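You operate a simulated robot arm through the tools that you are given. There is no shell and no other tool.

You are at the controls of a simulated two-armed robot. One attempt, no reset.

TASK
Pump the release pot up to the LOW mark.
Fine: lid open, spout over the pot; spill none; spout back over its tray, lid shut. Where these are worked on the way, their far stop is far enough and under half their travel is too little: yellow spout.

Only the result counts: the job must be done as asked and must still hold three seconds after the hand-in. Knocking over, shifting, dropping, spilling or breaking anything else fails it. Lids that push on must go on centred and level and be pressed home; caps that screw on are set level and turned clockwise until they are tight.

THE ROBOT
Two 7-joint arms with two-finger grippers on one trunk that stands fixed in place. Base frame: the origin is at the foot of the trunk, x ahead of it, y to its left, z up. Readings come in mm, rad, newtons and seconds.
The left shoulder is at [70, 139, 1380], the right one opposite. With the tool pointing down near the work surface each hand reaches from about 100 to 700 mm from the base axis, measured 20 degrees to its own side. Payload 3.43 kg a hand.
Tool frame (each hand has its own): the origin (TCP) lies between the finger pads and is the grasp point; the fingertips stand 30 mm ahead of it; z points along the fingers, y is the line along which they close. The gripper opens to 104 mm. The gripper's body begins 57 mm behind the TCP.
Orientation is told as [roll, pitch, yaw] about the base's x, y, z axes, in that order, counted from this pose: with the fingers straight down and closing along the base's y, the tool's x points along the base's -x, its y along +y and its z along -z.

THE INTERFACE
- The arms move only by the tool jog_arm. It takes "left_series", "right_series" or both (then of equal length, played together; a hand with none holds still); each is a list of rows, each a list of 7 numbers: the shift along the tool's x, y, z in mm, then the turn, a rotation vector about the tool's x, y, z in rad, then the opening in per cent of the stroke, from 0 (shut) to 100 (fully open). In form: [[dx, dy, dz, rx, ry, rz, claw], ...]. A call has 1 to 20 rows; each row is the pose to reach, as a shift and turn from the pose commanded when the call began, along the tool's axes at that moment. Each row takes 0.2 s and may step no farther than 50 mm and 0.15 rad from the row before; otherwise, or with a gripper value out of range, the whole call is refused. A pose out of reach is approached as far as the arm can. The call stops where the force on the tool passes 90 N (or 10 N more than at its start, if that is more) or the arm is blocked; 0.2 s more then pass. The fingers move at their own pace (about 45 mm/s each) and stop on an object; they squeeze with about 25 N. The grip force told is the motor's: it shows also when the fingers shut on nothing. Time passes only in rows, and 0.2 s behind the last, so rows that repeat a pose let the fingers close. The reply holds the time, the measured pose of the TCP, the force on the tool along the base axes, the opening and the grip force, in the units named above and with some noise, with the torque about the TCP (base axes, N m) and any sound that the robot's microphone picked up, and new pictures: "views" is both (left out), scene, wrist or none (wrist: the cameras of the hands that moved).
- Cameras (640 x 400 px; columns grow to the right, rows downward): "scene" is now at [128.1, -34.3, 1607.5]; the picture's right is [-0.46, -0.89, 0.00], its down [-0.48, 0.25, -0.84] and it looks along [0.75, -0.38, -0.54] (base axes); focal length 326 px, centre (320, 200). "left" rides on the left gripper at [67, -18, -90] in its tool frame; the picture's right is [0.25, 0.97, 0.00], its down [-0.73, 0.19, -0.66] and it looks along [-0.64, 0.17, 0.75] (tool axes); focal length 218 px, centre (320, 200). "right" rides on the right gripper at [67, 18, -90] in its tool frame; the picture's right is [-0.25, 0.97, 0.00], its down [-0.73, -0.19, -0.66] and it looks along [-0.64, -0.17, 0.75] (tool axes); focal length 218 px, centre (320, 200). There is no depth. A picture from a camera that has moved, and an enlarged one, comes with that camera's place and axes in the base frame and with its lens. The place of the scene camera against the robot may be out by one fixed shift of up to 12 mm in any direction.
- slide_trunk(by): slides the trunk up (or, below 0, down) by that many mm; the arms and the scene camera ride with it, the base frame stays. It gives what a move gives, with no picture.
- aim_head(pan, tilt): turns the head with the scene camera to pan (to the left, within 1.501 rad either way) and tilt (down, from -0.506 to 1.204), counted from straight ahead of the robot. It gives what a move gives, and a new picture of the scene camera.
- inspect(camera, box): a new picture of the part [left, top, right, bottom] of that camera's present view, enlarged. The clock stands still meanwhile.
- sign_off(): hands the job in; it is judged then, once.

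Places have to be worked out from the pictures, the camera data and where the tool is seen. Open the grippers and draw the arms clear of the work before you hand the job in, unless the task says otherwise.

The tools are called as a command line: name --argument value ..., lists and objects as JSON in quotes. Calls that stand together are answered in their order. jog_arm: Moves the arms, as the interface text tells. Its arguments: {"type":"object","properties":{"left_series":{"type":"array","items":{"type":"array","items":{"type":"number"}}},"right_series":{"type":"array","items":{"type":"array","items":{"type":"number"}}},"views":{"type":"string","enum":["both","scene","wrist","none"]}},"required":[]} The other tools are called the same way: slide_trunk (by) slides the trunk up or down; aim_head (pan, tilt) turns the head that bears the scene camera; inspect (camera, box) takes an enlarged picture of a part of a camera's view; sign_off () hands the job in.

At the start:

```text
t: 0.0
left_tcp_pos: [375.2, -30.9, 1408.5]
left_tcp_rot: [0.001, -0.001, 0.0]
left_ft_force: [0.1, 0.3, 1.0]
left_ft_torque: [0.02, -0.02, -0.03]
left_width: 103.9
left_grip_force: 0.1
right_tcp_pos: [252.5, -278.8, 1446.3]
right_tcp_rot: [0.001, 0.001, 0.001]
right_ft_force: [0.0, -0.8, -0.9]
right_ft_torque: [0.0, -0.01, 0.0]
right_width: 103.9
right_grip_force: 0.1
trunk travel left (down, up): [-875.0, 65.0]
head pan, tilt: [-0.476, 0.574]
```

scene: 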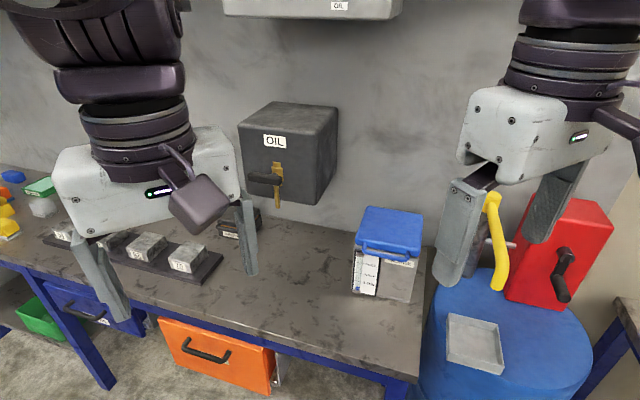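
right: 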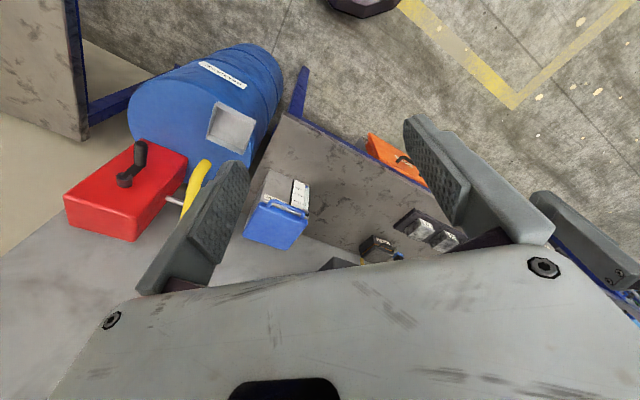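
left: 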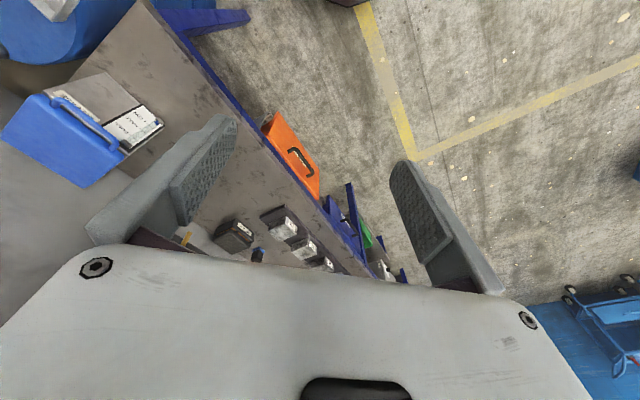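

The pictures show a red pump box with a black crank and a yellow spout on a blue drum, and a blue-lidded container on the bench. I take closer looks first.

inspect --camera "scene" --box '[400, 160, 640, 400]'

inspect --camera "scene" --box '[200, 80, 440, 320]'

inspect --camera "right" --box '[60, 40, 320, 260]'

inspect --camera "left" --box '[0, 60, 180, 200]'

```text
1.67 times, centred on (520, 280) of scene
camera zoom: at [128.1, -34.3, 1607.5], right [-0.46, -0.89, 0.0], down [-0.48, 0.25, -0.84], along [0.75, -0.38, -0.54], focal length 544 px, centre (-13, 67)
```

zoom: 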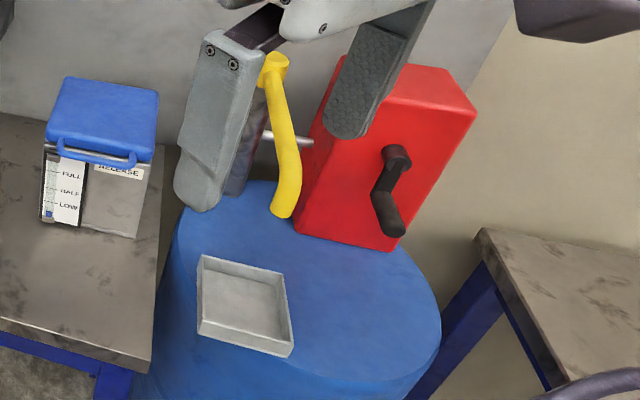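

```text
1.67 times, centred on (320, 200) of scene
camera zoom: at [128.1, -34.3, 1607.5], right [-0.46, -0.89, 0.0], down [-0.48, 0.25, -0.84], along [0.75, -0.38, -0.54], focal length 544 px, centre (320, 200)
```

zoom: 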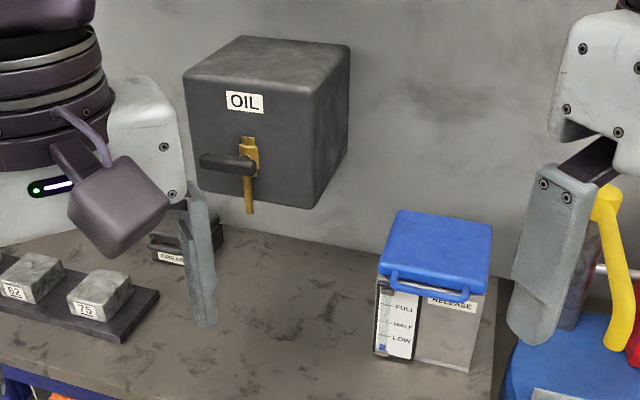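

```text
1.82 times, centred on (190, 150) of right
camera zoom: at [184.5, -261.2, 1537.0], right [0.25, 0.97, 0.0], down [0.73, -0.19, 0.66], along [0.64, -0.17, -0.75], focal length 397 px, centre (556, 291)
```

zoom: 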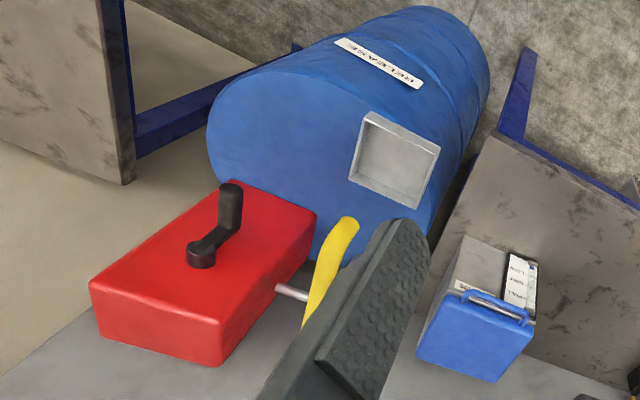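

```text
2.86 times, centred on (90, 130) of left
camera zoom: at [307.8, -47.9, 1497.8], right [-0.25, 0.97, 0.0], down [0.73, 0.19, 0.66], along [0.64, 0.17, -0.75], focal length 624 px, centre (977, 400)
```

zoom: 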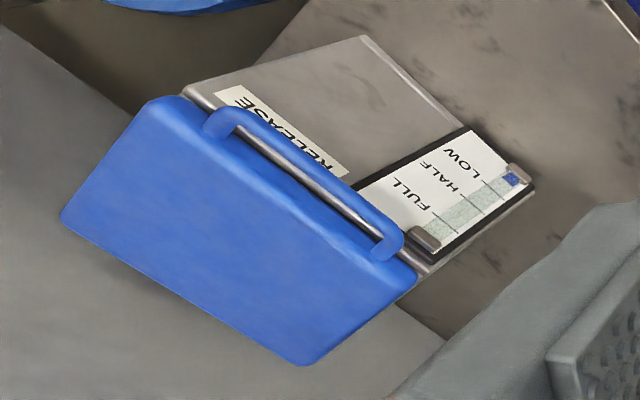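

The right hand hides the top of the spout, so I shift it to the right and a little back for a clear view.

jog_arm --right_series '[[0, -50, 0, 0, 0, 0, 100], [0, -100, 0, 0, 0, 0, 100], [0, -150, 0, 0, 0, 0, 100], [0, -200, 0, 0, 0, 0, 100]]'

```text
t: 1.0
left_tcp_pos: [374.7, -32.4, 1408.0]
left_tcp_rot: [0.002, 0.001, 0.0]
left_ft_force: [-1.2, 0.0, 0.5]
left_ft_torque: [0.01, 0.03, 0.0]
left_width: 104.3
left_grip_force: 0.1
right_tcp_pos: [253.0, -478.3, 1438.8]
right_tcp_rot: [0.0, 0.0, 0.001]
right_ft_force: [0.4, -0.1, -0.2]
right_ft_torque: [0.04, 0.03, 0.01]
right_width: 103.7
right_grip_force: 0.0
right hand out of reach, approached as far as the arm can: row 3, 4
trunk travel left (down, up): [-875.0, 65.0]
head pan, tilt: [-0.476, 0.574]
camera scene: at [129.1, -36.4, 1607.3], right [-0.46, -0.89, 0.0], down [-0.48, 0.25, -0.84], along [0.75, -0.38, -0.54], focal length 326 px, centre (320, 200)
camera right: at [184.1, -460.9, 1529.6], right [0.25, 0.97, 0.0], down [0.73, -0.19, 0.66], along [0.64, -0.17, -0.75], focal length 218 px, centre (320, 200)
```

scene: 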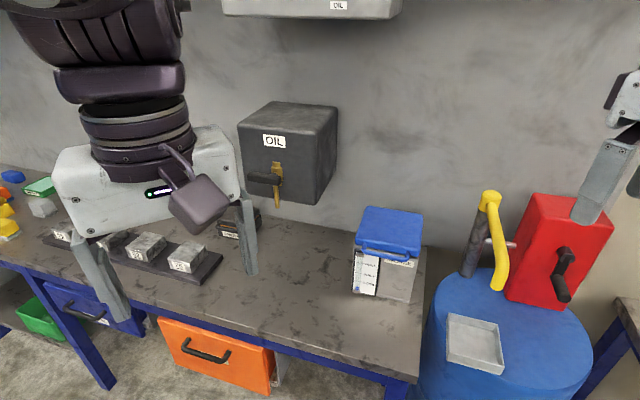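
right: 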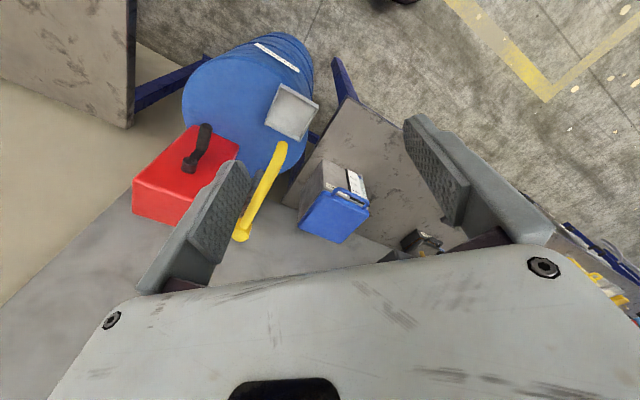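

I aim the head at the pump and pot for a centred view.

aim_head --pan -0.8 --tilt 0.7

inspect --camera "right" --box '[120, 60, 400, 260]'

```text
t: 1.8
left_tcp_pos: [374.8, -31.2, 1407.4]
left_tcp_rot: [-0.001, 0.0, -0.001]
left_ft_force: [0.0, -0.2, 0.4]
left_ft_torque: [0.0, 0.0, -0.01]
left_width: 104.1
left_grip_force: 0.0
right_tcp_pos: [251.8, -476.1, 1438.8]
right_tcp_rot: [0.003, 0.001, 0.0]
right_ft_force: [-0.5, 0.3, -0.7]
right_ft_torque: [0.04, -0.04, 0.01]
right_width: 104.1
right_grip_force: 0.1
trunk travel left (down, up): [-875.0, 65.0]
head pan, tilt: [-0.799, 0.7]
camera scene: at [108.6, -55.0, 1596.6], right [-0.72, -0.7, 0.0], down [-0.45, 0.46, -0.76], along [0.53, -0.55, -0.64], focal length 326 px, centre (320, 200)
```

scene: 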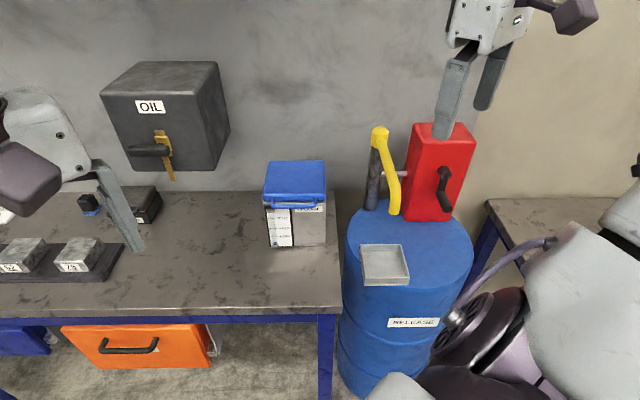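

```text
2.00 times, centred on (260, 160) of right
camera zoom: at [183.8, -458.7, 1530.2], right [0.25, 0.97, 0.0], down [0.73, -0.19, 0.66], along [0.64, -0.16, -0.75], focal length 436 px, centre (440, 280)
```

zoom: 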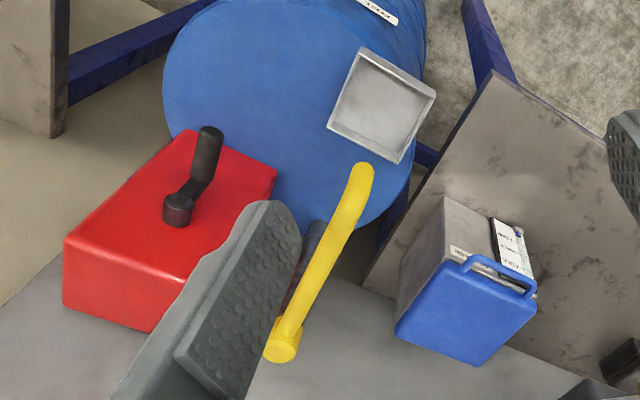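

The pump crank, spout and pot seem to line up along a wall turned about 45° to my base. I look closer at the parts.

inspect --camera "scene" --box '[245, 150, 345, 260]'

inspect --camera "scene" --box '[350, 110, 490, 240]'

inspect --camera "right" --box '[280, 140, 390, 250]'

inspect --camera "right" --box '[130, 110, 260, 230]'

```text
3.64 times, centred on (295, 205) of scene
camera zoom: at [108.6, -55.0, 1596.6], right [-0.72, -0.7, 0.0], down [-0.45, 0.46, -0.76], along [0.53, -0.55, -0.64], focal length 1186 px, centre (411, 182)
```

zoom: 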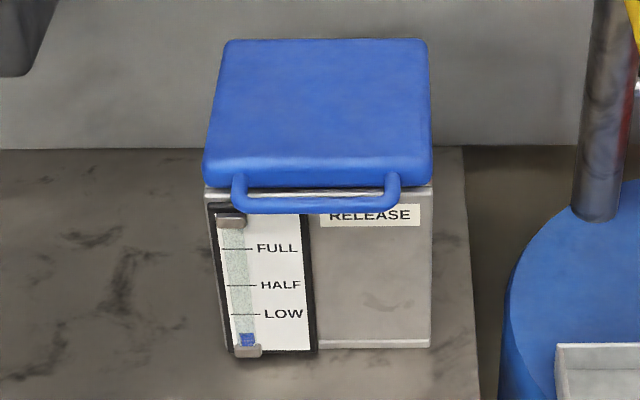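

```text
3.08 times, centred on (420, 175) of scene
camera zoom: at [108.6, -55.0, 1596.6], right [-0.72, -0.7, 0.0], down [-0.45, 0.46, -0.76], along [0.53, -0.55, -0.64], focal length 1004 px, centre (12, 277)
```

zoom: 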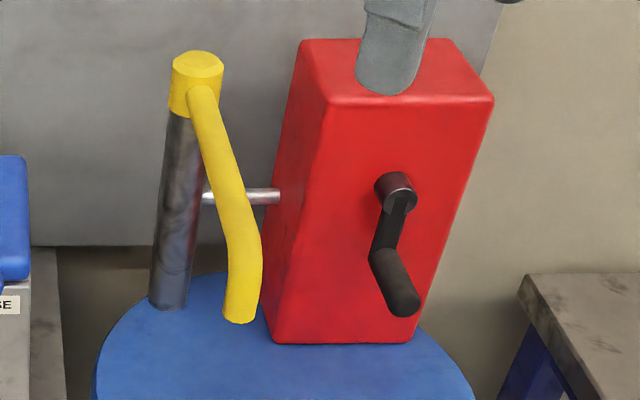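

```text
3.64 times, centred on (335, 195) of right
camera zoom: at [183.8, -458.7, 1530.2], right [0.25, 0.97, 0.0], down [0.73, -0.19, 0.66], along [0.64, -0.16, -0.75], focal length 794 px, centre (266, 218)
```

zoom: 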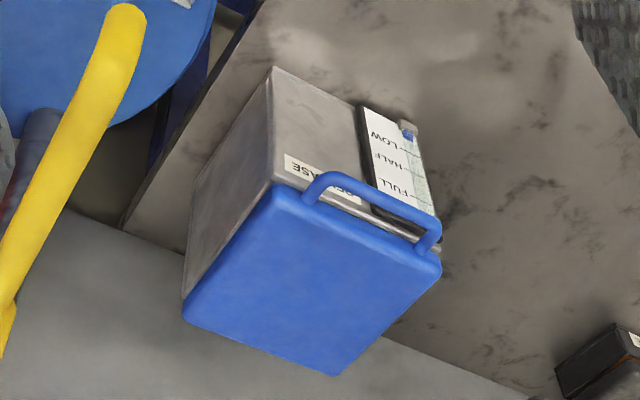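

```text
3.33 times, centred on (195, 170) of right
camera zoom: at [183.8, -458.7, 1530.2], right [0.25, 0.97, 0.0], down [0.73, -0.19, 0.66], along [0.64, -0.16, -0.75], focal length 728 px, centre (737, 300)
```

zoom: 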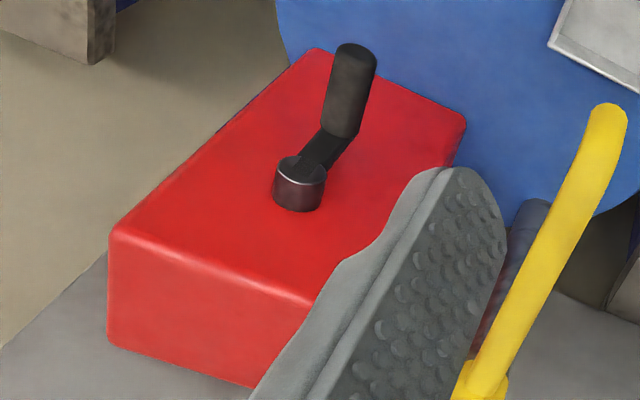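

Spout tip is near (390,-602,1069), crank hub near (392,-864,1050), lid handle near (601,-478,1053), bench top near z 855. The shoulders stand high over these, so I lower the trunk by 200 mm.

slide_trunk --by -200

aim_head --pan -0.8 --tilt 0.5

```text
t: 4.0
left_tcp_pos: [375.6, -30.9, 1209.0]
left_tcp_rot: [-0.001, -0.001, -0.001]
left_ft_force: [-0.2, 1.0, -0.1]
left_ft_torque: [0.04, -0.03, 0.02]
left_width: 104.1
left_grip_force: 0.1
right_tcp_pos: [251.2, -475.4, 1240.2]
right_tcp_rot: [0.0, -0.002, 0.001]
right_ft_force: [0.2, -0.9, 0.3]
right_ft_torque: [-0.02, 0.01, -0.01]
right_width: 104.1
right_grip_force: 0.2
trunk travel left (down, up): [-675.0, 265.0]
head pan, tilt: [-0.799, 0.7]
```

```text
t: 4.7
left_tcp_pos: [375.6, -31.1, 1208.7]
left_tcp_rot: [0.0, 0.0, 0.0]
left_ft_force: [-0.7, 0.1, 0.0]
left_ft_torque: [-0.02, 0.0, 0.0]
left_width: 104.0
left_grip_force: 0.0
right_tcp_pos: [250.6, -476.3, 1239.3]
right_tcp_rot: [0.004, 0.0, -0.002]
right_ft_force: [-0.6, -0.1, -0.2]
right_ft_torque: [0.0, -0.01, -0.02]
right_width: 103.9
right_grip_force: 0.0
trunk travel left (down, up): [-675.0, 265.0]
head pan, tilt: [-0.799, 0.499]
camera scene: at [112.3, -58.7, 1414.3], right [-0.72, -0.7, 0.0], down [-0.33, 0.34, -0.88], along [0.61, -0.63, -0.48], focal length 326 px, centre (320, 200)
```

scene: 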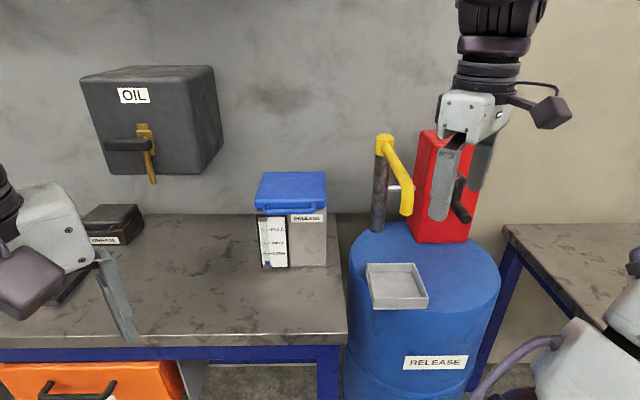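

Now I zoom on the pot and the pump from this lower viewpoint.

inspect --camera "scene" --box '[240, 160, 340, 280]'

inspect --camera "scene" --box '[345, 110, 505, 330]'

inspect --camera "right" --box '[0, 0, 640, 400]'

```text
3.33 times, centred on (290, 220) of scene
camera zoom: at [112.3, -58.7, 1414.3], right [-0.72, -0.7, 0.0], down [-0.33, 0.34, -0.88], along [0.61, -0.63, -0.48], focal length 1088 px, centre (420, 133)
```

zoom: 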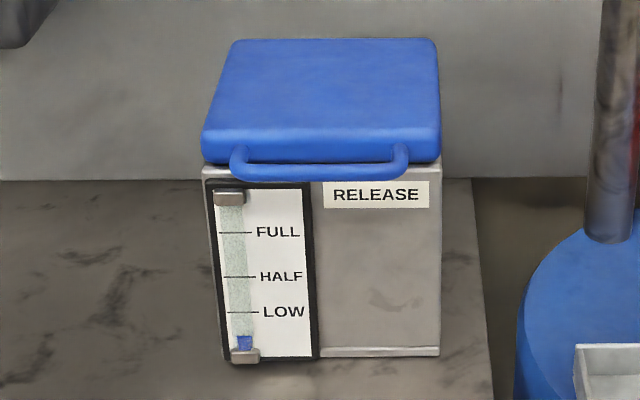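

```text
1.82 times, centred on (425, 220) of scene
camera zoom: at [112.3, -58.7, 1414.3], right [-0.72, -0.7, 0.0], down [-0.33, 0.34, -0.88], along [0.61, -0.63, -0.48], focal length 593 px, centre (129, 164)
```

zoom: 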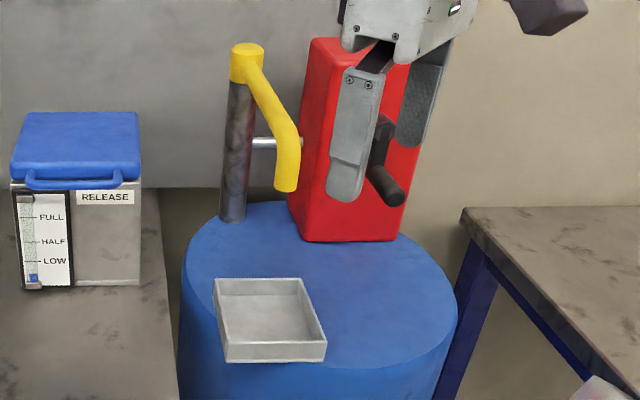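

```text
1.00 times, centred on (320, 200) of right (not enlarged: the box is as wide or as high as the picture)
camera zoom: at [183.4, -458.3, 1330.5], right [0.25, 0.97, 0.0], down [0.73, -0.19, 0.66], along [0.64, -0.17, -0.75], focal length 218 px, centre (320, 200)
```

zoom: 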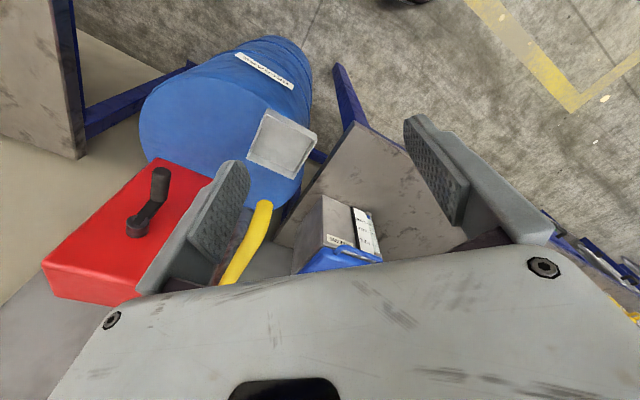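

I stage the right hand in front of the pot, yawed to face the wall square on, and move the left hand out to the left to leave room.

jog_arm --right_series '[[-31, 28, 10, 0, 0, 0.133, 100], [-63, 55, 20, 0, 0, 0.266, 100], [-94, 83, 30, 0, 0, 0.4, 100], [-126, 110, 40, 0, 0, 0.533, 100], [-157, 138, 50, 0, 0, 0.666, 100], [-189, 166, 59, 0, 0, 0.8, 100]]' --left_series '[[0, 35, 0, 0, 0, 0, 100], [0, 70, 0, 0, 0, 0, 100], [0, 105, 0, 0, 0, 0, 100], [0, 140, 0, 0, 0, 0, 100], [0, 175, 0, 0, 0, 0, 100], [0, 210, 0, 0, 0, 0, 100]]'

```text
t: 6.1
left_tcp_pos: [367.0, 135.5, 1191.5]
left_tcp_rot: [-0.001, 0.0, 0.002]
left_ft_force: [0.0, -0.9, 0.6]
left_ft_torque: [0.0, 0.0, -0.02]
left_width: 104.1
left_grip_force: 0.1
left hand out of reach, approached as far as the arm can: row 5, 6
right_tcp_pos: [429.4, -369.6, 1227.1]
right_tcp_rot: [0.005, -0.001, -0.801]
right_ft_force: [0.7, 0.0, -0.5]
right_ft_torque: [0.01, -0.01, -0.02]
right_width: 104.2
right_grip_force: 0.1
right hand out of reach, approached as far as the arm can: row 6
trunk travel left (down, up): [-675.0, 265.0]
head pan, tilt: [-0.799, 0.499]
camera scene: at [113.0, -58.2, 1414.2], right [-0.72, -0.7, 0.0], down [-0.33, 0.34, -0.88], along [0.61, -0.63, -0.48], focal length 326 px, centre (320, 200)
camera right: at [392.9, -309.5, 1318.8], right [0.87, 0.49, 0.0], down [0.37, -0.66, 0.66], along [0.33, -0.57, -0.75], focal length 218 px, centre (320, 200)
camera left: at [300.3, 118.7, 1281.3], right [-0.25, 0.97, 0.0], down [0.73, 0.19, 0.66], along [0.63, 0.17, -0.75], focal length 218 px, centre (320, 200)
```

scene: 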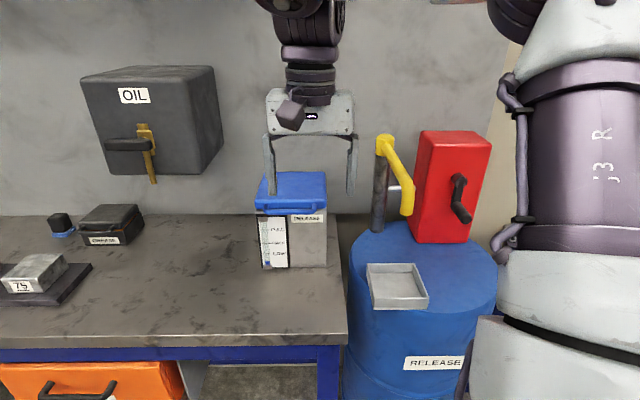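
right: 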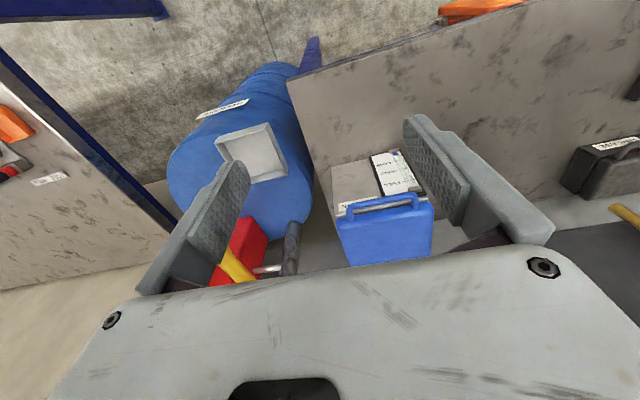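
left: 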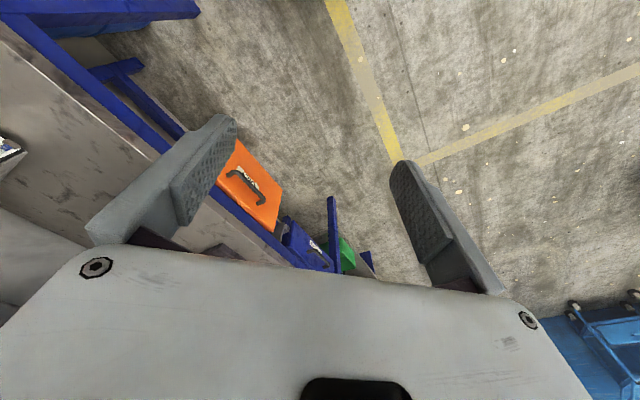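

The yaw fits the wall line (lid edges look square in the wrist view). Now I pitch the tool up to horizontal while lowering it in front of the pot.

jog_arm --right_series '[[0, 5, 12, 0, -0.143, 0, 100], [0, 10, 24, 0, -0.286, 0, 100], [0, 15, 36, 0, -0.429, 0, 100], [0, 20, 48, 0, -0.571, 0, 100], [0, 25, 60, 0, -0.714, 0, 100], [0, 30, 72, 0, -0.857, 0, 100], [0, 35, 84, 0, -1.0, 0, 100], [0, 40, 96, 0, -1.143, 0, 100], [0, 45, 108, 0, -1.286, 0, 100], [0, 50, 118, 0, -1.428, 0, 100], [0, 58, 127, 0, -1.571, 0, 100]]'

```text
t: 8.5
left_tcp_pos: [368.9, 134.4, 1191.5]
left_tcp_rot: [0.0, 0.003, 0.003]
left_ft_force: [0.2, 0.6, 0.2]
left_ft_torque: [0.01, 0.03, 0.04]
left_width: 103.9
left_grip_force: 0.0
right_tcp_pos: [558.7, -479.7, 1139.6]
right_tcp_rot: [-0.819, -1.542, 0.199]
right_ft_force: [0.6, 0.1, 0.7]
right_ft_torque: [0.03, 0.03, -0.04]
right_width: 104.1
right_grip_force: 0.0
right hand out of reach, approached as far as the arm can: row 1, 2, 3, 4, 5, 6, 7, 8, 9, 10, 11
trunk travel left (down, up): [-675.0, 265.0]
head pan, tilt: [-0.799, 0.499]
camera scene: at [114.3, -58.0, 1414.1], right [-0.72, -0.7, 0.0], down [-0.34, 0.34, -0.88], along [0.61, -0.63, -0.48], focal length 326 px, centre (320, 200)
camera right: at [492.9, -413.7, 1075.1], right [0.57, 0.79, 0.23], down [-0.63, 0.23, 0.75], along [0.53, -0.57, 0.62], focal length 218 px, centre (320, 200)
```

scene: 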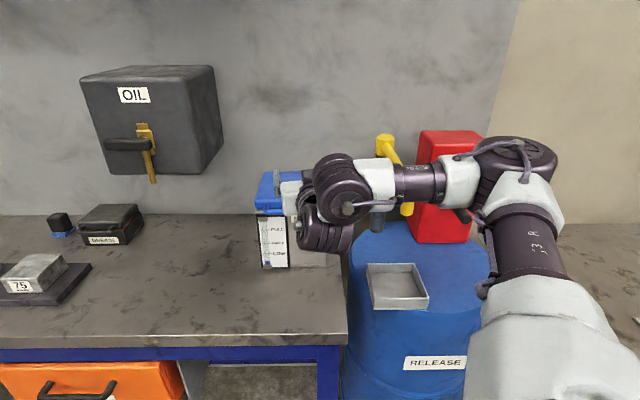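
right: 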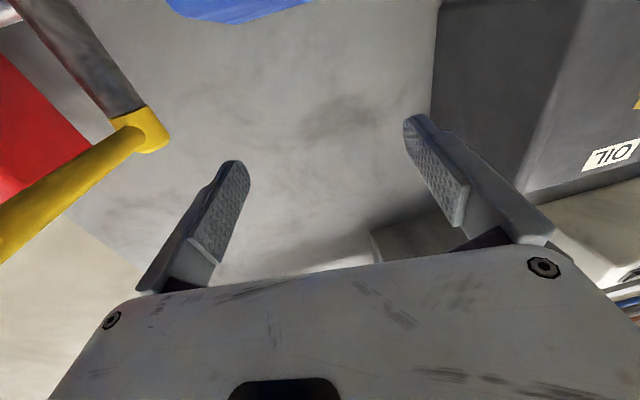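

The arm settled near (559,-480,1140) with the tool horizontal but yawed about 10° off; nothing is touched. I send a null row to learn how the commanded pose stands.

jog_arm --right_series '[[0, 0, 0, 0, 0, 0, 100]]' --views "none"

```text
t: 8.9
left_tcp_pos: [364.8, 134.6, 1192.5]
left_tcp_rot: [-0.001, -0.001, 0.002]
left_ft_force: [-0.3, 0.0, 0.9]
left_ft_torque: [-0.01, -0.03, 0.01]
left_width: 103.9
left_grip_force: 0.0
right_tcp_pos: [557.7, -479.7, 1140.1]
right_tcp_rot: [-0.801, -1.541, 0.184]
right_ft_force: [0.0, 0.2, 0.0]
right_ft_torque: [-0.04, 0.04, 0.02]
right_width: 104.0
right_grip_force: 0.0
trunk travel left (down, up): [-675.0, 265.0]
head pan, tilt: [-0.799, 0.499]
```

The commanded pose equals the reached one. I test whether I can back off and straighten the yaw from here.

jog_arm --right_series '[[0, 0, -20, 0.04, 0, 0, 100], [0, 0, -40, 0.08, 0, 0, 100], [0, 0, -60, 0.13, 0, 0, 100], [0, 0, -80, 0.18, 0, 0, 100]]' --views "scene"

```text
t: 9.9
left_tcp_pos: [368.4, 135.7, 1193.2]
left_tcp_rot: [0.0, 0.002, 0.003]
left_ft_force: [0.9, -0.1, -1.6]
left_ft_torque: [0.02, 0.0, 0.03]
left_width: 104.2
left_grip_force: 0.1
right_tcp_pos: [492.0, -442.9, 1139.3]
right_tcp_rot: [-0.976, -1.54, 0.177]
right_ft_force: [-0.1, 0.6, 0.1]
right_ft_torque: [0.02, 0.02, 0.03]
right_width: 104.0
right_grip_force: 0.1
right hand out of reach, approached as far as the arm can: row 1
trunk travel left (down, up): [-675.0, 265.0]
head pan, tilt: [-0.799, 0.499]
camera scene: at [112.5, -58.4, 1414.3], right [-0.72, -0.7, 0.0], down [-0.33, 0.34, -0.88], along [0.61, -0.63, -0.48], focal length 326 px, centre (320, 200)
```

scene: 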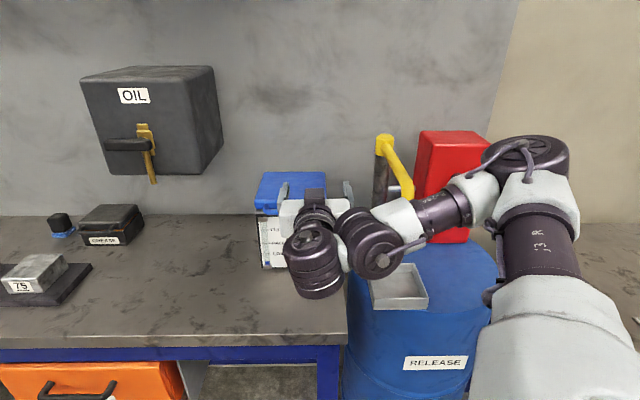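

That worked: the tool now faces the wall squarely at about z 1139. I roll the hand by 90° so the fingers close vertically for the lid handle bar.

jog_arm --right_series '[[0, 0, 0, 0, 0, 0.143, 100], [0, 0, 0, 0, 0, 0.286, 100], [0, 0, 0, 0, 0, 0.429, 100], [0, 0, 0, 0, 0, 0.571, 100], [0, 0, 0, 0, 0, 0.714, 100], [0, 0, 0, 0, 0, 0.857, 100], [0, 0, 0, 0, 0, 1.0, 100], [0, 0, 0, 0, 0, 1.143, 100], [0, 0, 0, 0, 0, 1.286, 100], [0, 0, 0, 0, 0, 1.428, 100], [0, 0, 0, 0, 0, 1.571, 100]]'

```text
t: 12.3
left_tcp_pos: [365.5, 133.7, 1193.1]
left_tcp_rot: [0.0, -0.001, 0.0]
left_ft_force: [0.0, 0.1, 0.2]
left_ft_torque: [0.0, -0.01, 0.01]
left_width: 103.9
left_grip_force: 0.1
right_tcp_pos: [463.5, -450.5, 1148.8]
right_tcp_rot: [1.517, -0.234, -2.331]
right_ft_force: [-0.2, -0.4, -1.1]
right_ft_torque: [-0.01, 0.05, 0.02]
right_width: 104.3
right_grip_force: 0.1
right hand out of reach, approached as far as the arm can: row 9, 10, 11
trunk travel left (down, up): [-675.0, 265.0]
head pan, tilt: [-0.799, 0.499]
camera scene: at [110.2, -60.0, 1414.5], right [-0.72, -0.7, 0.0], down [-0.33, 0.34, -0.88], along [0.61, -0.63, -0.48], focal length 326 px, centre (320, 200)
camera right: at [446.9, -338.0, 1155.6], right [0.02, -0.05, 1.0], down [-1.0, -0.08, 0.02], along [0.08, -1.0, -0.05], focal length 218 px, centre (320, 200)
```

scene: 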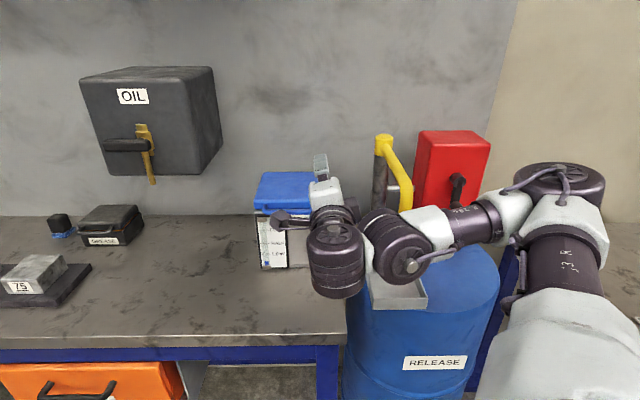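
right: 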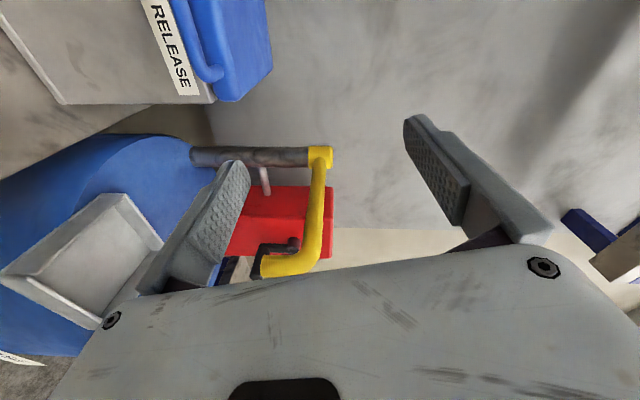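

The roll stopped about 13° short but the tool faces the wall well. This side view shows handle and spout; I zoom for measuring.

inspect --camera "right" --box '[100, 0, 280, 112]'

inspect --camera "right" --box '[180, 130, 360, 290]'

```text
3.56 times, centred on (190, 56) of right
camera zoom: at [446.9, -338.0, 1155.6], right [0.02, -0.05, 1.0], down [-1.0, -0.08, 0.02], along [0.08, -1.0, -0.05], focal length 776 px, centre (782, 712)
```

zoom: 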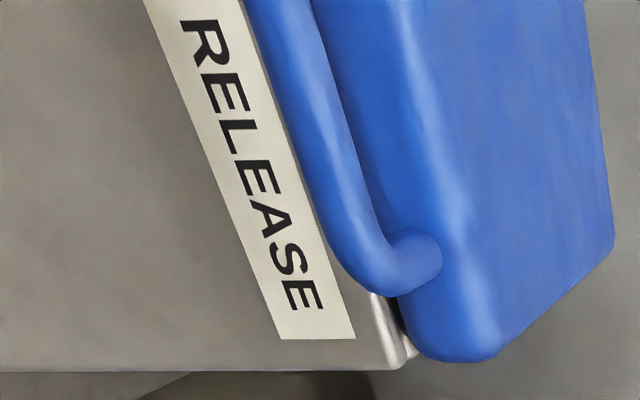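

```text
2.50 times, centred on (270, 210) of right
camera zoom: at [446.9, -338.0, 1155.6], right [0.02, -0.05, 1.0], down [-1.0, -0.08, 0.02], along [0.08, -1.0, -0.05], focal length 546 px, centre (445, 175)
```

zoom: 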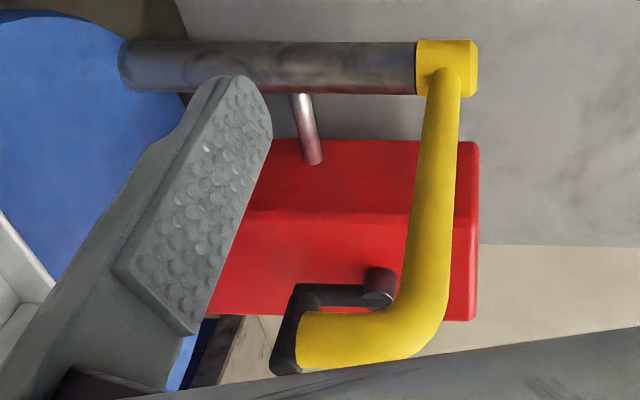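

Bar of the lid handle sits near r=-108 (mid), f≈750, z≈1053 in wall axes. I shift left and down in front of it at the same stand-off, and try to finish the roll.

jog_arm --right_series '[[27, -17, 2, 0, 0, 0.06, 60], [55, -34, 4, 0, 0, 0.12, 60], [82, -51, 5, 0, 0, 0.18, 60], [110, -68, 7, 0, 0, 0.24, 60]]'

```text
t: 13.5
left_tcp_pos: [368.6, 136.9, 1190.7]
left_tcp_rot: [-0.004, 0.003, 0.002]
left_ft_force: [-0.2, 0.2, -0.3]
left_ft_torque: [-0.04, -0.03, 0.02]
left_width: 104.1
left_grip_force: 0.1
right_tcp_pos: [572.6, -429.8, 1085.7]
right_tcp_rot: [1.505, -0.031, -2.406]
right_ft_force: [0.5, 0.4, 0.8]
right_ft_torque: [0.08, 0.03, -0.1]
right_width: 62.5
right_grip_force: 0.0
right hand out of reach, approached as far as the arm can: row 1, 2, 3, 4
trunk travel left (down, up): [-675.0, 265.0]
head pan, tilt: [-0.799, 0.499]
stopped in row 4 (right hand): the arm was blocked; the commanded pose is now the measured one
camera scene: at [113.4, -55.2, 1414.4], right [-0.72, -0.7, 0.0], down [-0.33, 0.34, -0.88], along [0.61, -0.63, -0.48], focal length 326 px, centre (320, 200)
camera right: at [563.0, -318.2, 1107.1], right [-0.12, -0.2, 0.97], down [-0.99, 0.0, -0.12], along [0.02, -0.98, -0.2], focal length 218 px, centre (320, 200)
```

scene: 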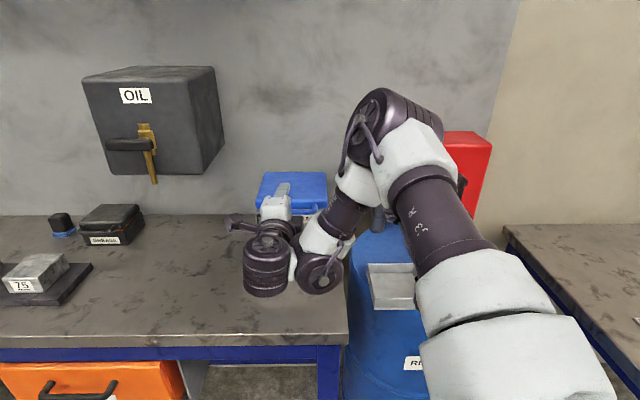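
right: 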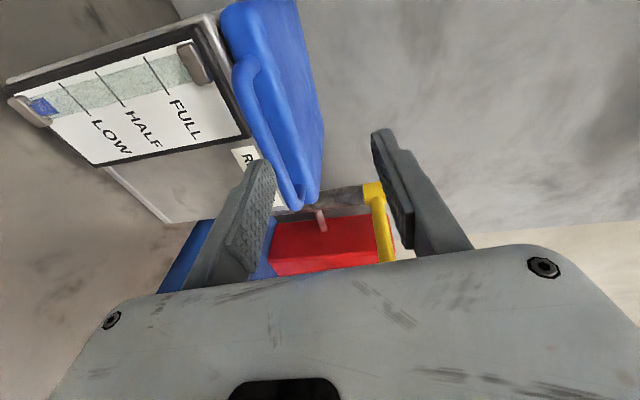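

The hand is now 32 mm above the bar level with the fingers opening vertically; the report says the arm was blocked, so I check the surroundings and the bar closely.

inspect --camera "right" --box '[180, 0, 420, 270]'

inspect --camera "scene" --box '[220, 60, 520, 320]'

inspect --camera "left" --box '[0, 0, 640, 400]'

```text
1.48 times, centred on (300, 135) of right
camera zoom: at [563.0, -318.2, 1107.1], right [-0.12, -0.2, 0.97], down [-0.99, 0.0, -0.12], along [0.02, -0.98, -0.2], focal length 323 px, centre (350, 296)
```

zoom: 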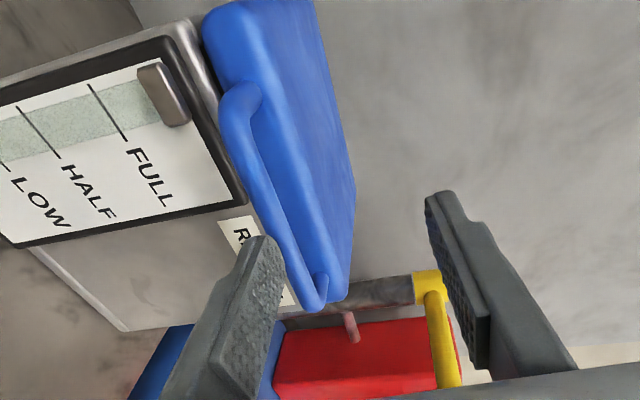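

```text
1.54 times, centred on (370, 190) of scene
camera zoom: at [113.4, -55.2, 1414.4], right [-0.72, -0.7, 0.0], down [-0.33, 0.34, -0.88], along [0.61, -0.63, -0.48], focal length 502 px, centre (243, 215)
```

zoom: 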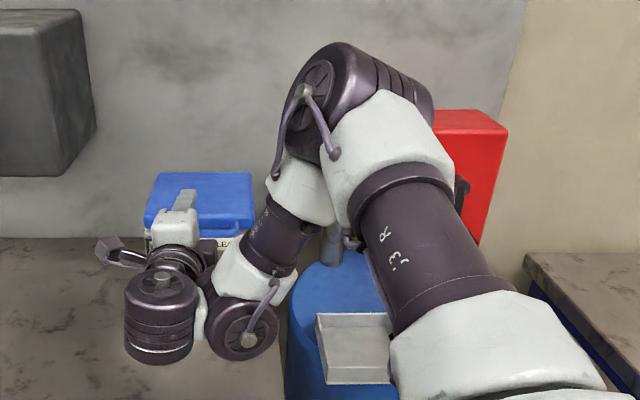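

```text
1.00 times, centred on (320, 200) of left (not enlarged: the box is as wide or as high as the picture)
camera zoom: at [301.1, 121.1, 1281.1], right [-0.25, 0.97, 0.0], down [0.73, 0.19, 0.66], along [0.63, 0.16, -0.76], focal length 218 px, centre (320, 200)
```

zoom: 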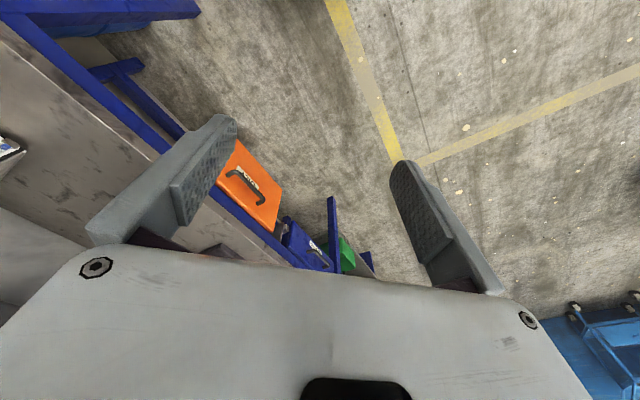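

Combining the wrist views puts the bar at about f=770, r=-101, z=1042. I lower the hand straight down to the bar's height while still short of it.

jog_arm --right_series '[[0, -12, 0, 0, 0, 0, 60], [0, -25, 0, 0, 0, 0, 60], [0, -37, 0, 0, 0, 0, 60]]'

```text
t: 14.3
left_tcp_pos: [367.3, 133.7, 1192.2]
left_tcp_rot: [-0.001, -0.001, 0.002]
left_ft_force: [-0.2, -0.7, -0.5]
left_ft_torque: [0.04, -0.02, 0.0]
left_width: 104.1
left_grip_force: 0.1
right_tcp_pos: [577.5, -434.7, 1053.4]
right_tcp_rot: [1.499, -0.026, -2.407]
right_ft_force: [0.0, 1.2, 0.5]
right_ft_torque: [-0.01, 0.0, -0.01]
right_width: 62.5
right_grip_force: 0.1
right hand out of reach, approached as far as the arm can: row 2, 3
trunk travel left (down, up): [-675.0, 265.0]
head pan, tilt: [-0.799, 0.499]
camera scene: at [111.6, -59.4, 1414.4], right [-0.72, -0.7, 0.0], down [-0.33, 0.34, -0.88], along [0.61, -0.63, -0.48], focal length 326 px, centre (320, 200)
camera right: at [568.1, -323.6, 1076.4], right [-0.12, -0.2, 0.97], down [-0.99, 0.01, -0.12], along [0.02, -0.98, -0.2], focal length 218 px, centre (320, 200)
```

scene: 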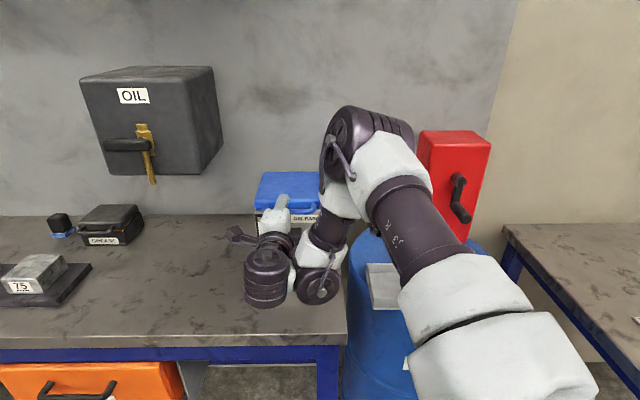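
right: 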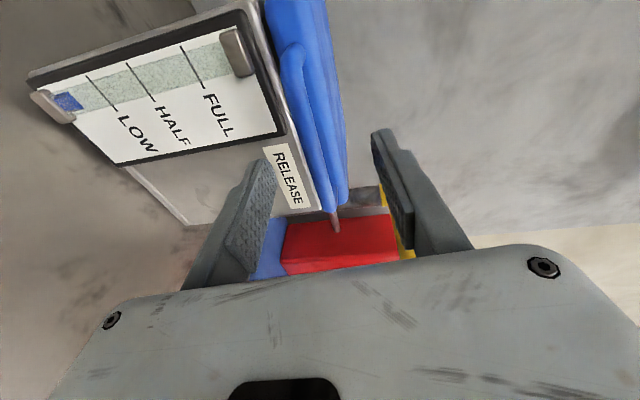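

The bar now lies between the open fingers in height (TCP z 1053). I move forward about 48 mm so the bar comes between the pads.

jog_arm --right_series '[[0, -2, 16, 0, 0, 0, 60], [0, -4, 32, 0, 0, 0, 60], [0, -6, 48, 0, 0, 0, 60]]'

```text
t: 15.1
left_tcp_pos: [367.1, 136.1, 1193.1]
left_tcp_rot: [0.001, -0.002, 0.002]
left_ft_force: [-0.6, -0.1, 0.6]
left_ft_torque: [0.03, 0.02, 0.0]
left_width: 103.8
left_grip_force: 0.0
right_tcp_pos: [583.7, -458.6, 1062.1]
right_tcp_rot: [1.502, -0.03, -2.408]
right_ft_force: [0.4, -0.3, -0.6]
right_ft_torque: [-0.02, 0.0, 0.01]
right_width: 62.5
right_grip_force: 0.0
right hand out of reach, approached as far as the arm can: row 1, 2, 3
trunk travel left (down, up): [-675.0, 265.0]
head pan, tilt: [-0.799, 0.499]
camera scene: at [112.6, -58.4, 1414.3], right [-0.72, -0.7, 0.0], down [-0.33, 0.34, -0.88], along [0.61, -0.63, -0.48], focal length 326 px, centre (320, 200)
camera right: at [573.8, -348.0, 1085.1], right [-0.12, -0.2, 0.97], down [-0.99, 0.0, -0.12], along [0.02, -0.98, -0.2], focal length 218 px, centre (320, 200)
```

scene: 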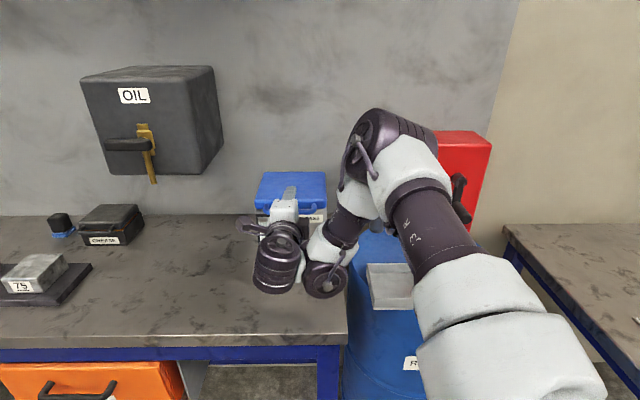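
right: 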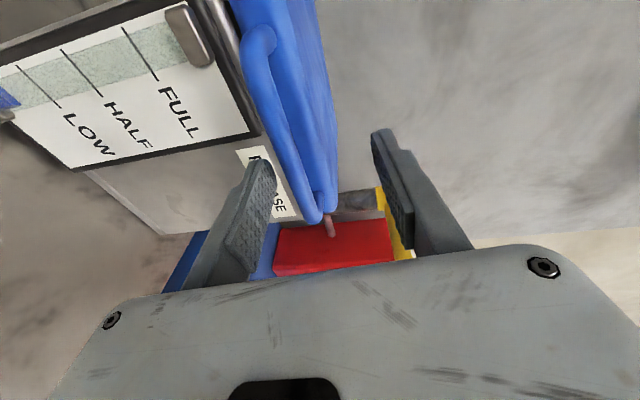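

The arm is near a limit when going lower/forward in this posture. I back off upward relative to the shoulder and then lower the trunk to gain a better posture.

jog_arm --right_series '[[0, 10, -25, 0, 0, 0, 60], [0, 45, -30, 0, 0, 0, 60], [0, 85, -30, 0, 0, 0, 60], [0, 125, -30, 0, 0, 0, 60], [0, 150, -30, 0, 0, 0, 60]]' --views "none"

slide_trunk --by -120

aim_head --pan -0.8 --tilt 0.4

```text
t: 16.3
left_tcp_pos: [365.8, 135.2, 1192.5]
left_tcp_rot: [0.0, -0.001, 0.003]
left_ft_force: [-0.4, 0.4, -0.6]
left_ft_torque: [0.01, 0.0, 0.02]
left_width: 104.1
left_grip_force: 0.0
right_tcp_pos: [573.8, -442.0, 1214.0]
right_tcp_rot: [1.5, -0.029, -2.407]
right_ft_force: [0.0, 0.2, -0.5]
right_ft_torque: [0.0, 0.01, 0.01]
right_width: 62.3
right_grip_force: 0.1
trunk travel left (down, up): [-675.0, 265.0]
head pan, tilt: [-0.799, 0.499]
```

```text
t: 17.8
left_tcp_pos: [367.6, 135.2, 1071.9]
left_tcp_rot: [0.002, -0.001, 0.0]
left_ft_force: [-0.6, -0.1, 0.0]
left_ft_torque: [-0.01, -0.01, -0.03]
left_width: 103.8
left_grip_force: 0.1
right_tcp_pos: [574.7, -442.5, 1093.3]
right_tcp_rot: [1.502, -0.027, -2.408]
right_ft_force: [0.4, 0.2, 0.8]
right_ft_torque: [-0.02, -0.01, 0.01]
right_width: 62.4
right_grip_force: 0.1
trunk travel left (down, up): [-555.0, 385.0]
head pan, tilt: [-0.799, 0.499]
```

```text
t: 18.5
left_tcp_pos: [367.2, 135.7, 1071.8]
left_tcp_rot: [0.001, 0.0, 0.001]
left_ft_force: [0.1, 0.4, -0.8]
left_ft_torque: [-0.03, 0.01, 0.01]
left_width: 104.3
left_grip_force: 0.1
right_tcp_pos: [573.8, -441.9, 1092.9]
right_tcp_rot: [1.501, -0.027, -2.408]
right_ft_force: [0.6, -0.1, -0.4]
right_ft_torque: [-0.02, 0.01, -0.01]
right_width: 62.4
right_grip_force: 0.1
trunk travel left (down, up): [-555.0, 385.0]
head pan, tilt: [-0.799, 0.4]
camera scene: at [113.5, -59.8, 1303.4], right [-0.72, -0.7, 0.0], down [-0.27, 0.28, -0.92], along [0.64, -0.66, -0.39], focal length 326 px, centre (320, 200)
```

scene: 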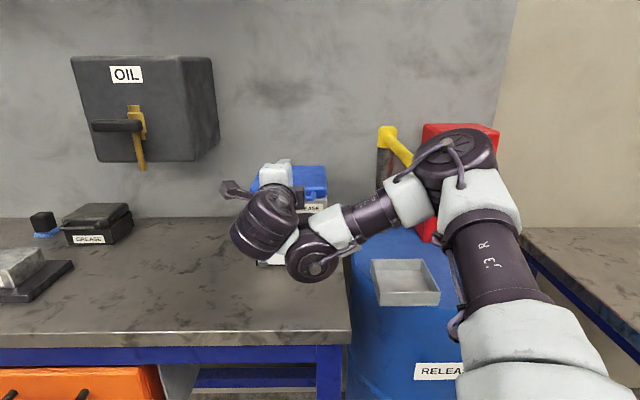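

Better posture now. I lower the hand to bar height at the same stand-off.

jog_arm --right_series '[[0, -15, 0, 0, 0, 0, 60], [0, -30, 0, 0, 0, 0, 60], [0, -45, 0, 0, 0, 0, 60]]' --views "wrist"

```text
t: 19.3
left_tcp_pos: [366.3, 135.9, 1072.5]
left_tcp_rot: [0.0, 0.0, 0.001]
left_ft_force: [1.1, 0.2, -0.1]
left_ft_torque: [0.01, -0.02, -0.01]
left_width: 103.9
left_grip_force: 0.2
right_tcp_pos: [571.8, -438.6, 1048.1]
right_tcp_rot: [1.5, -0.028, -2.408]
right_ft_force: [-0.1, 0.7, 0.3]
right_ft_torque: [-0.02, 0.04, 0.02]
right_width: 62.6
right_grip_force: 0.1
trunk travel left (down, up): [-555.0, 385.0]
head pan, tilt: [-0.799, 0.4]
camera right: at [561.7, -328.7, 1071.1], right [-0.12, -0.2, 0.97], down [-0.99, 0.0, -0.12], along [0.02, -0.98, -0.2], focal length 218 px, centre (320, 200)
```

right: 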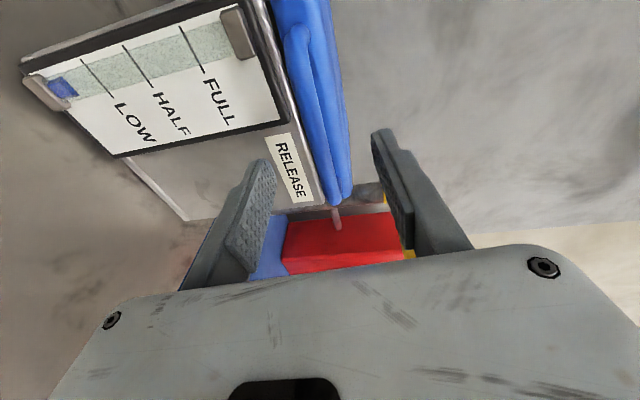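

The bar lines up midway between the fingers. Now forward 45 mm in small steps.

jog_arm --right_series '[[0, 0, 10, 0, 0, 0, 60], [0, 0, 20, 0, 0, 0, 60], [0, 1, 30, 0, 0, 0, 60], [0, 1, 38, 0, 0, 0, 60], [0, 2, 45, 0, 0, 0, 60]]' --views "both"

```text
t: 20.5
left_tcp_pos: [364.9, 138.5, 1072.9]
left_tcp_rot: [-0.004, -0.003, 0.001]
left_ft_force: [0.5, -0.4, 1.0]
left_ft_torque: [-0.01, 0.02, -0.02]
left_width: 104.0
left_grip_force: 0.1
right_tcp_pos: [597.5, -470.2, 1046.9]
right_tcp_rot: [1.502, -0.031, -2.408]
right_ft_force: [-23.4, 17.7, -10.6]
right_ft_torque: [0.95, 0.88, 0.14]
right_width: 63.7
right_grip_force: 1.4
trunk travel left (down, up): [-555.0, 385.0]
head pan, tilt: [-0.799, 0.4]
camera scene: at [110.3, -56.3, 1303.7], right [-0.72, -0.7, 0.0], down [-0.27, 0.28, -0.92], along [0.64, -0.66, -0.39], focal length 326 px, centre (320, 200)
camera right: at [587.8, -358.9, 1069.1], right [-0.12, -0.2, 0.97], down [-0.99, 0.0, -0.12], along [0.02, -0.98, -0.2], focal length 218 px, centre (320, 200)
```

scene: 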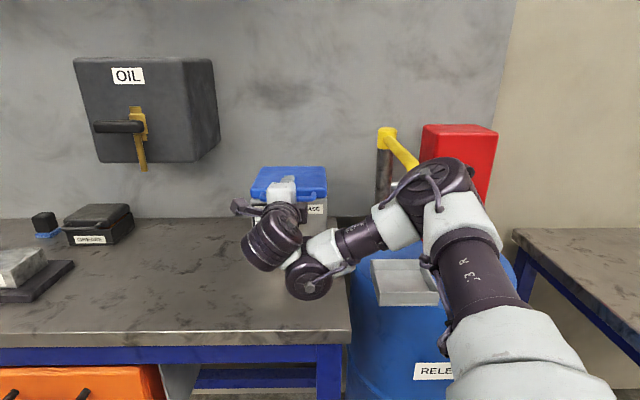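
right: 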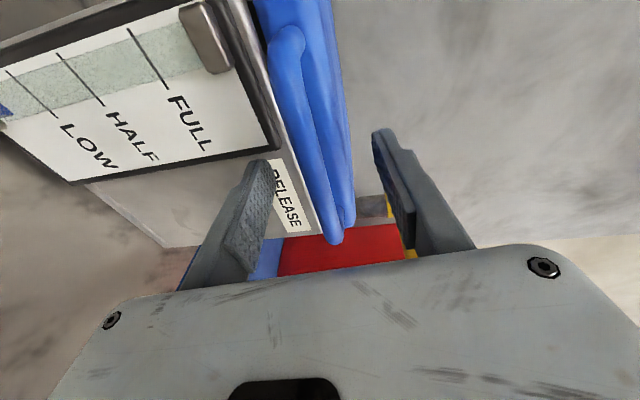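

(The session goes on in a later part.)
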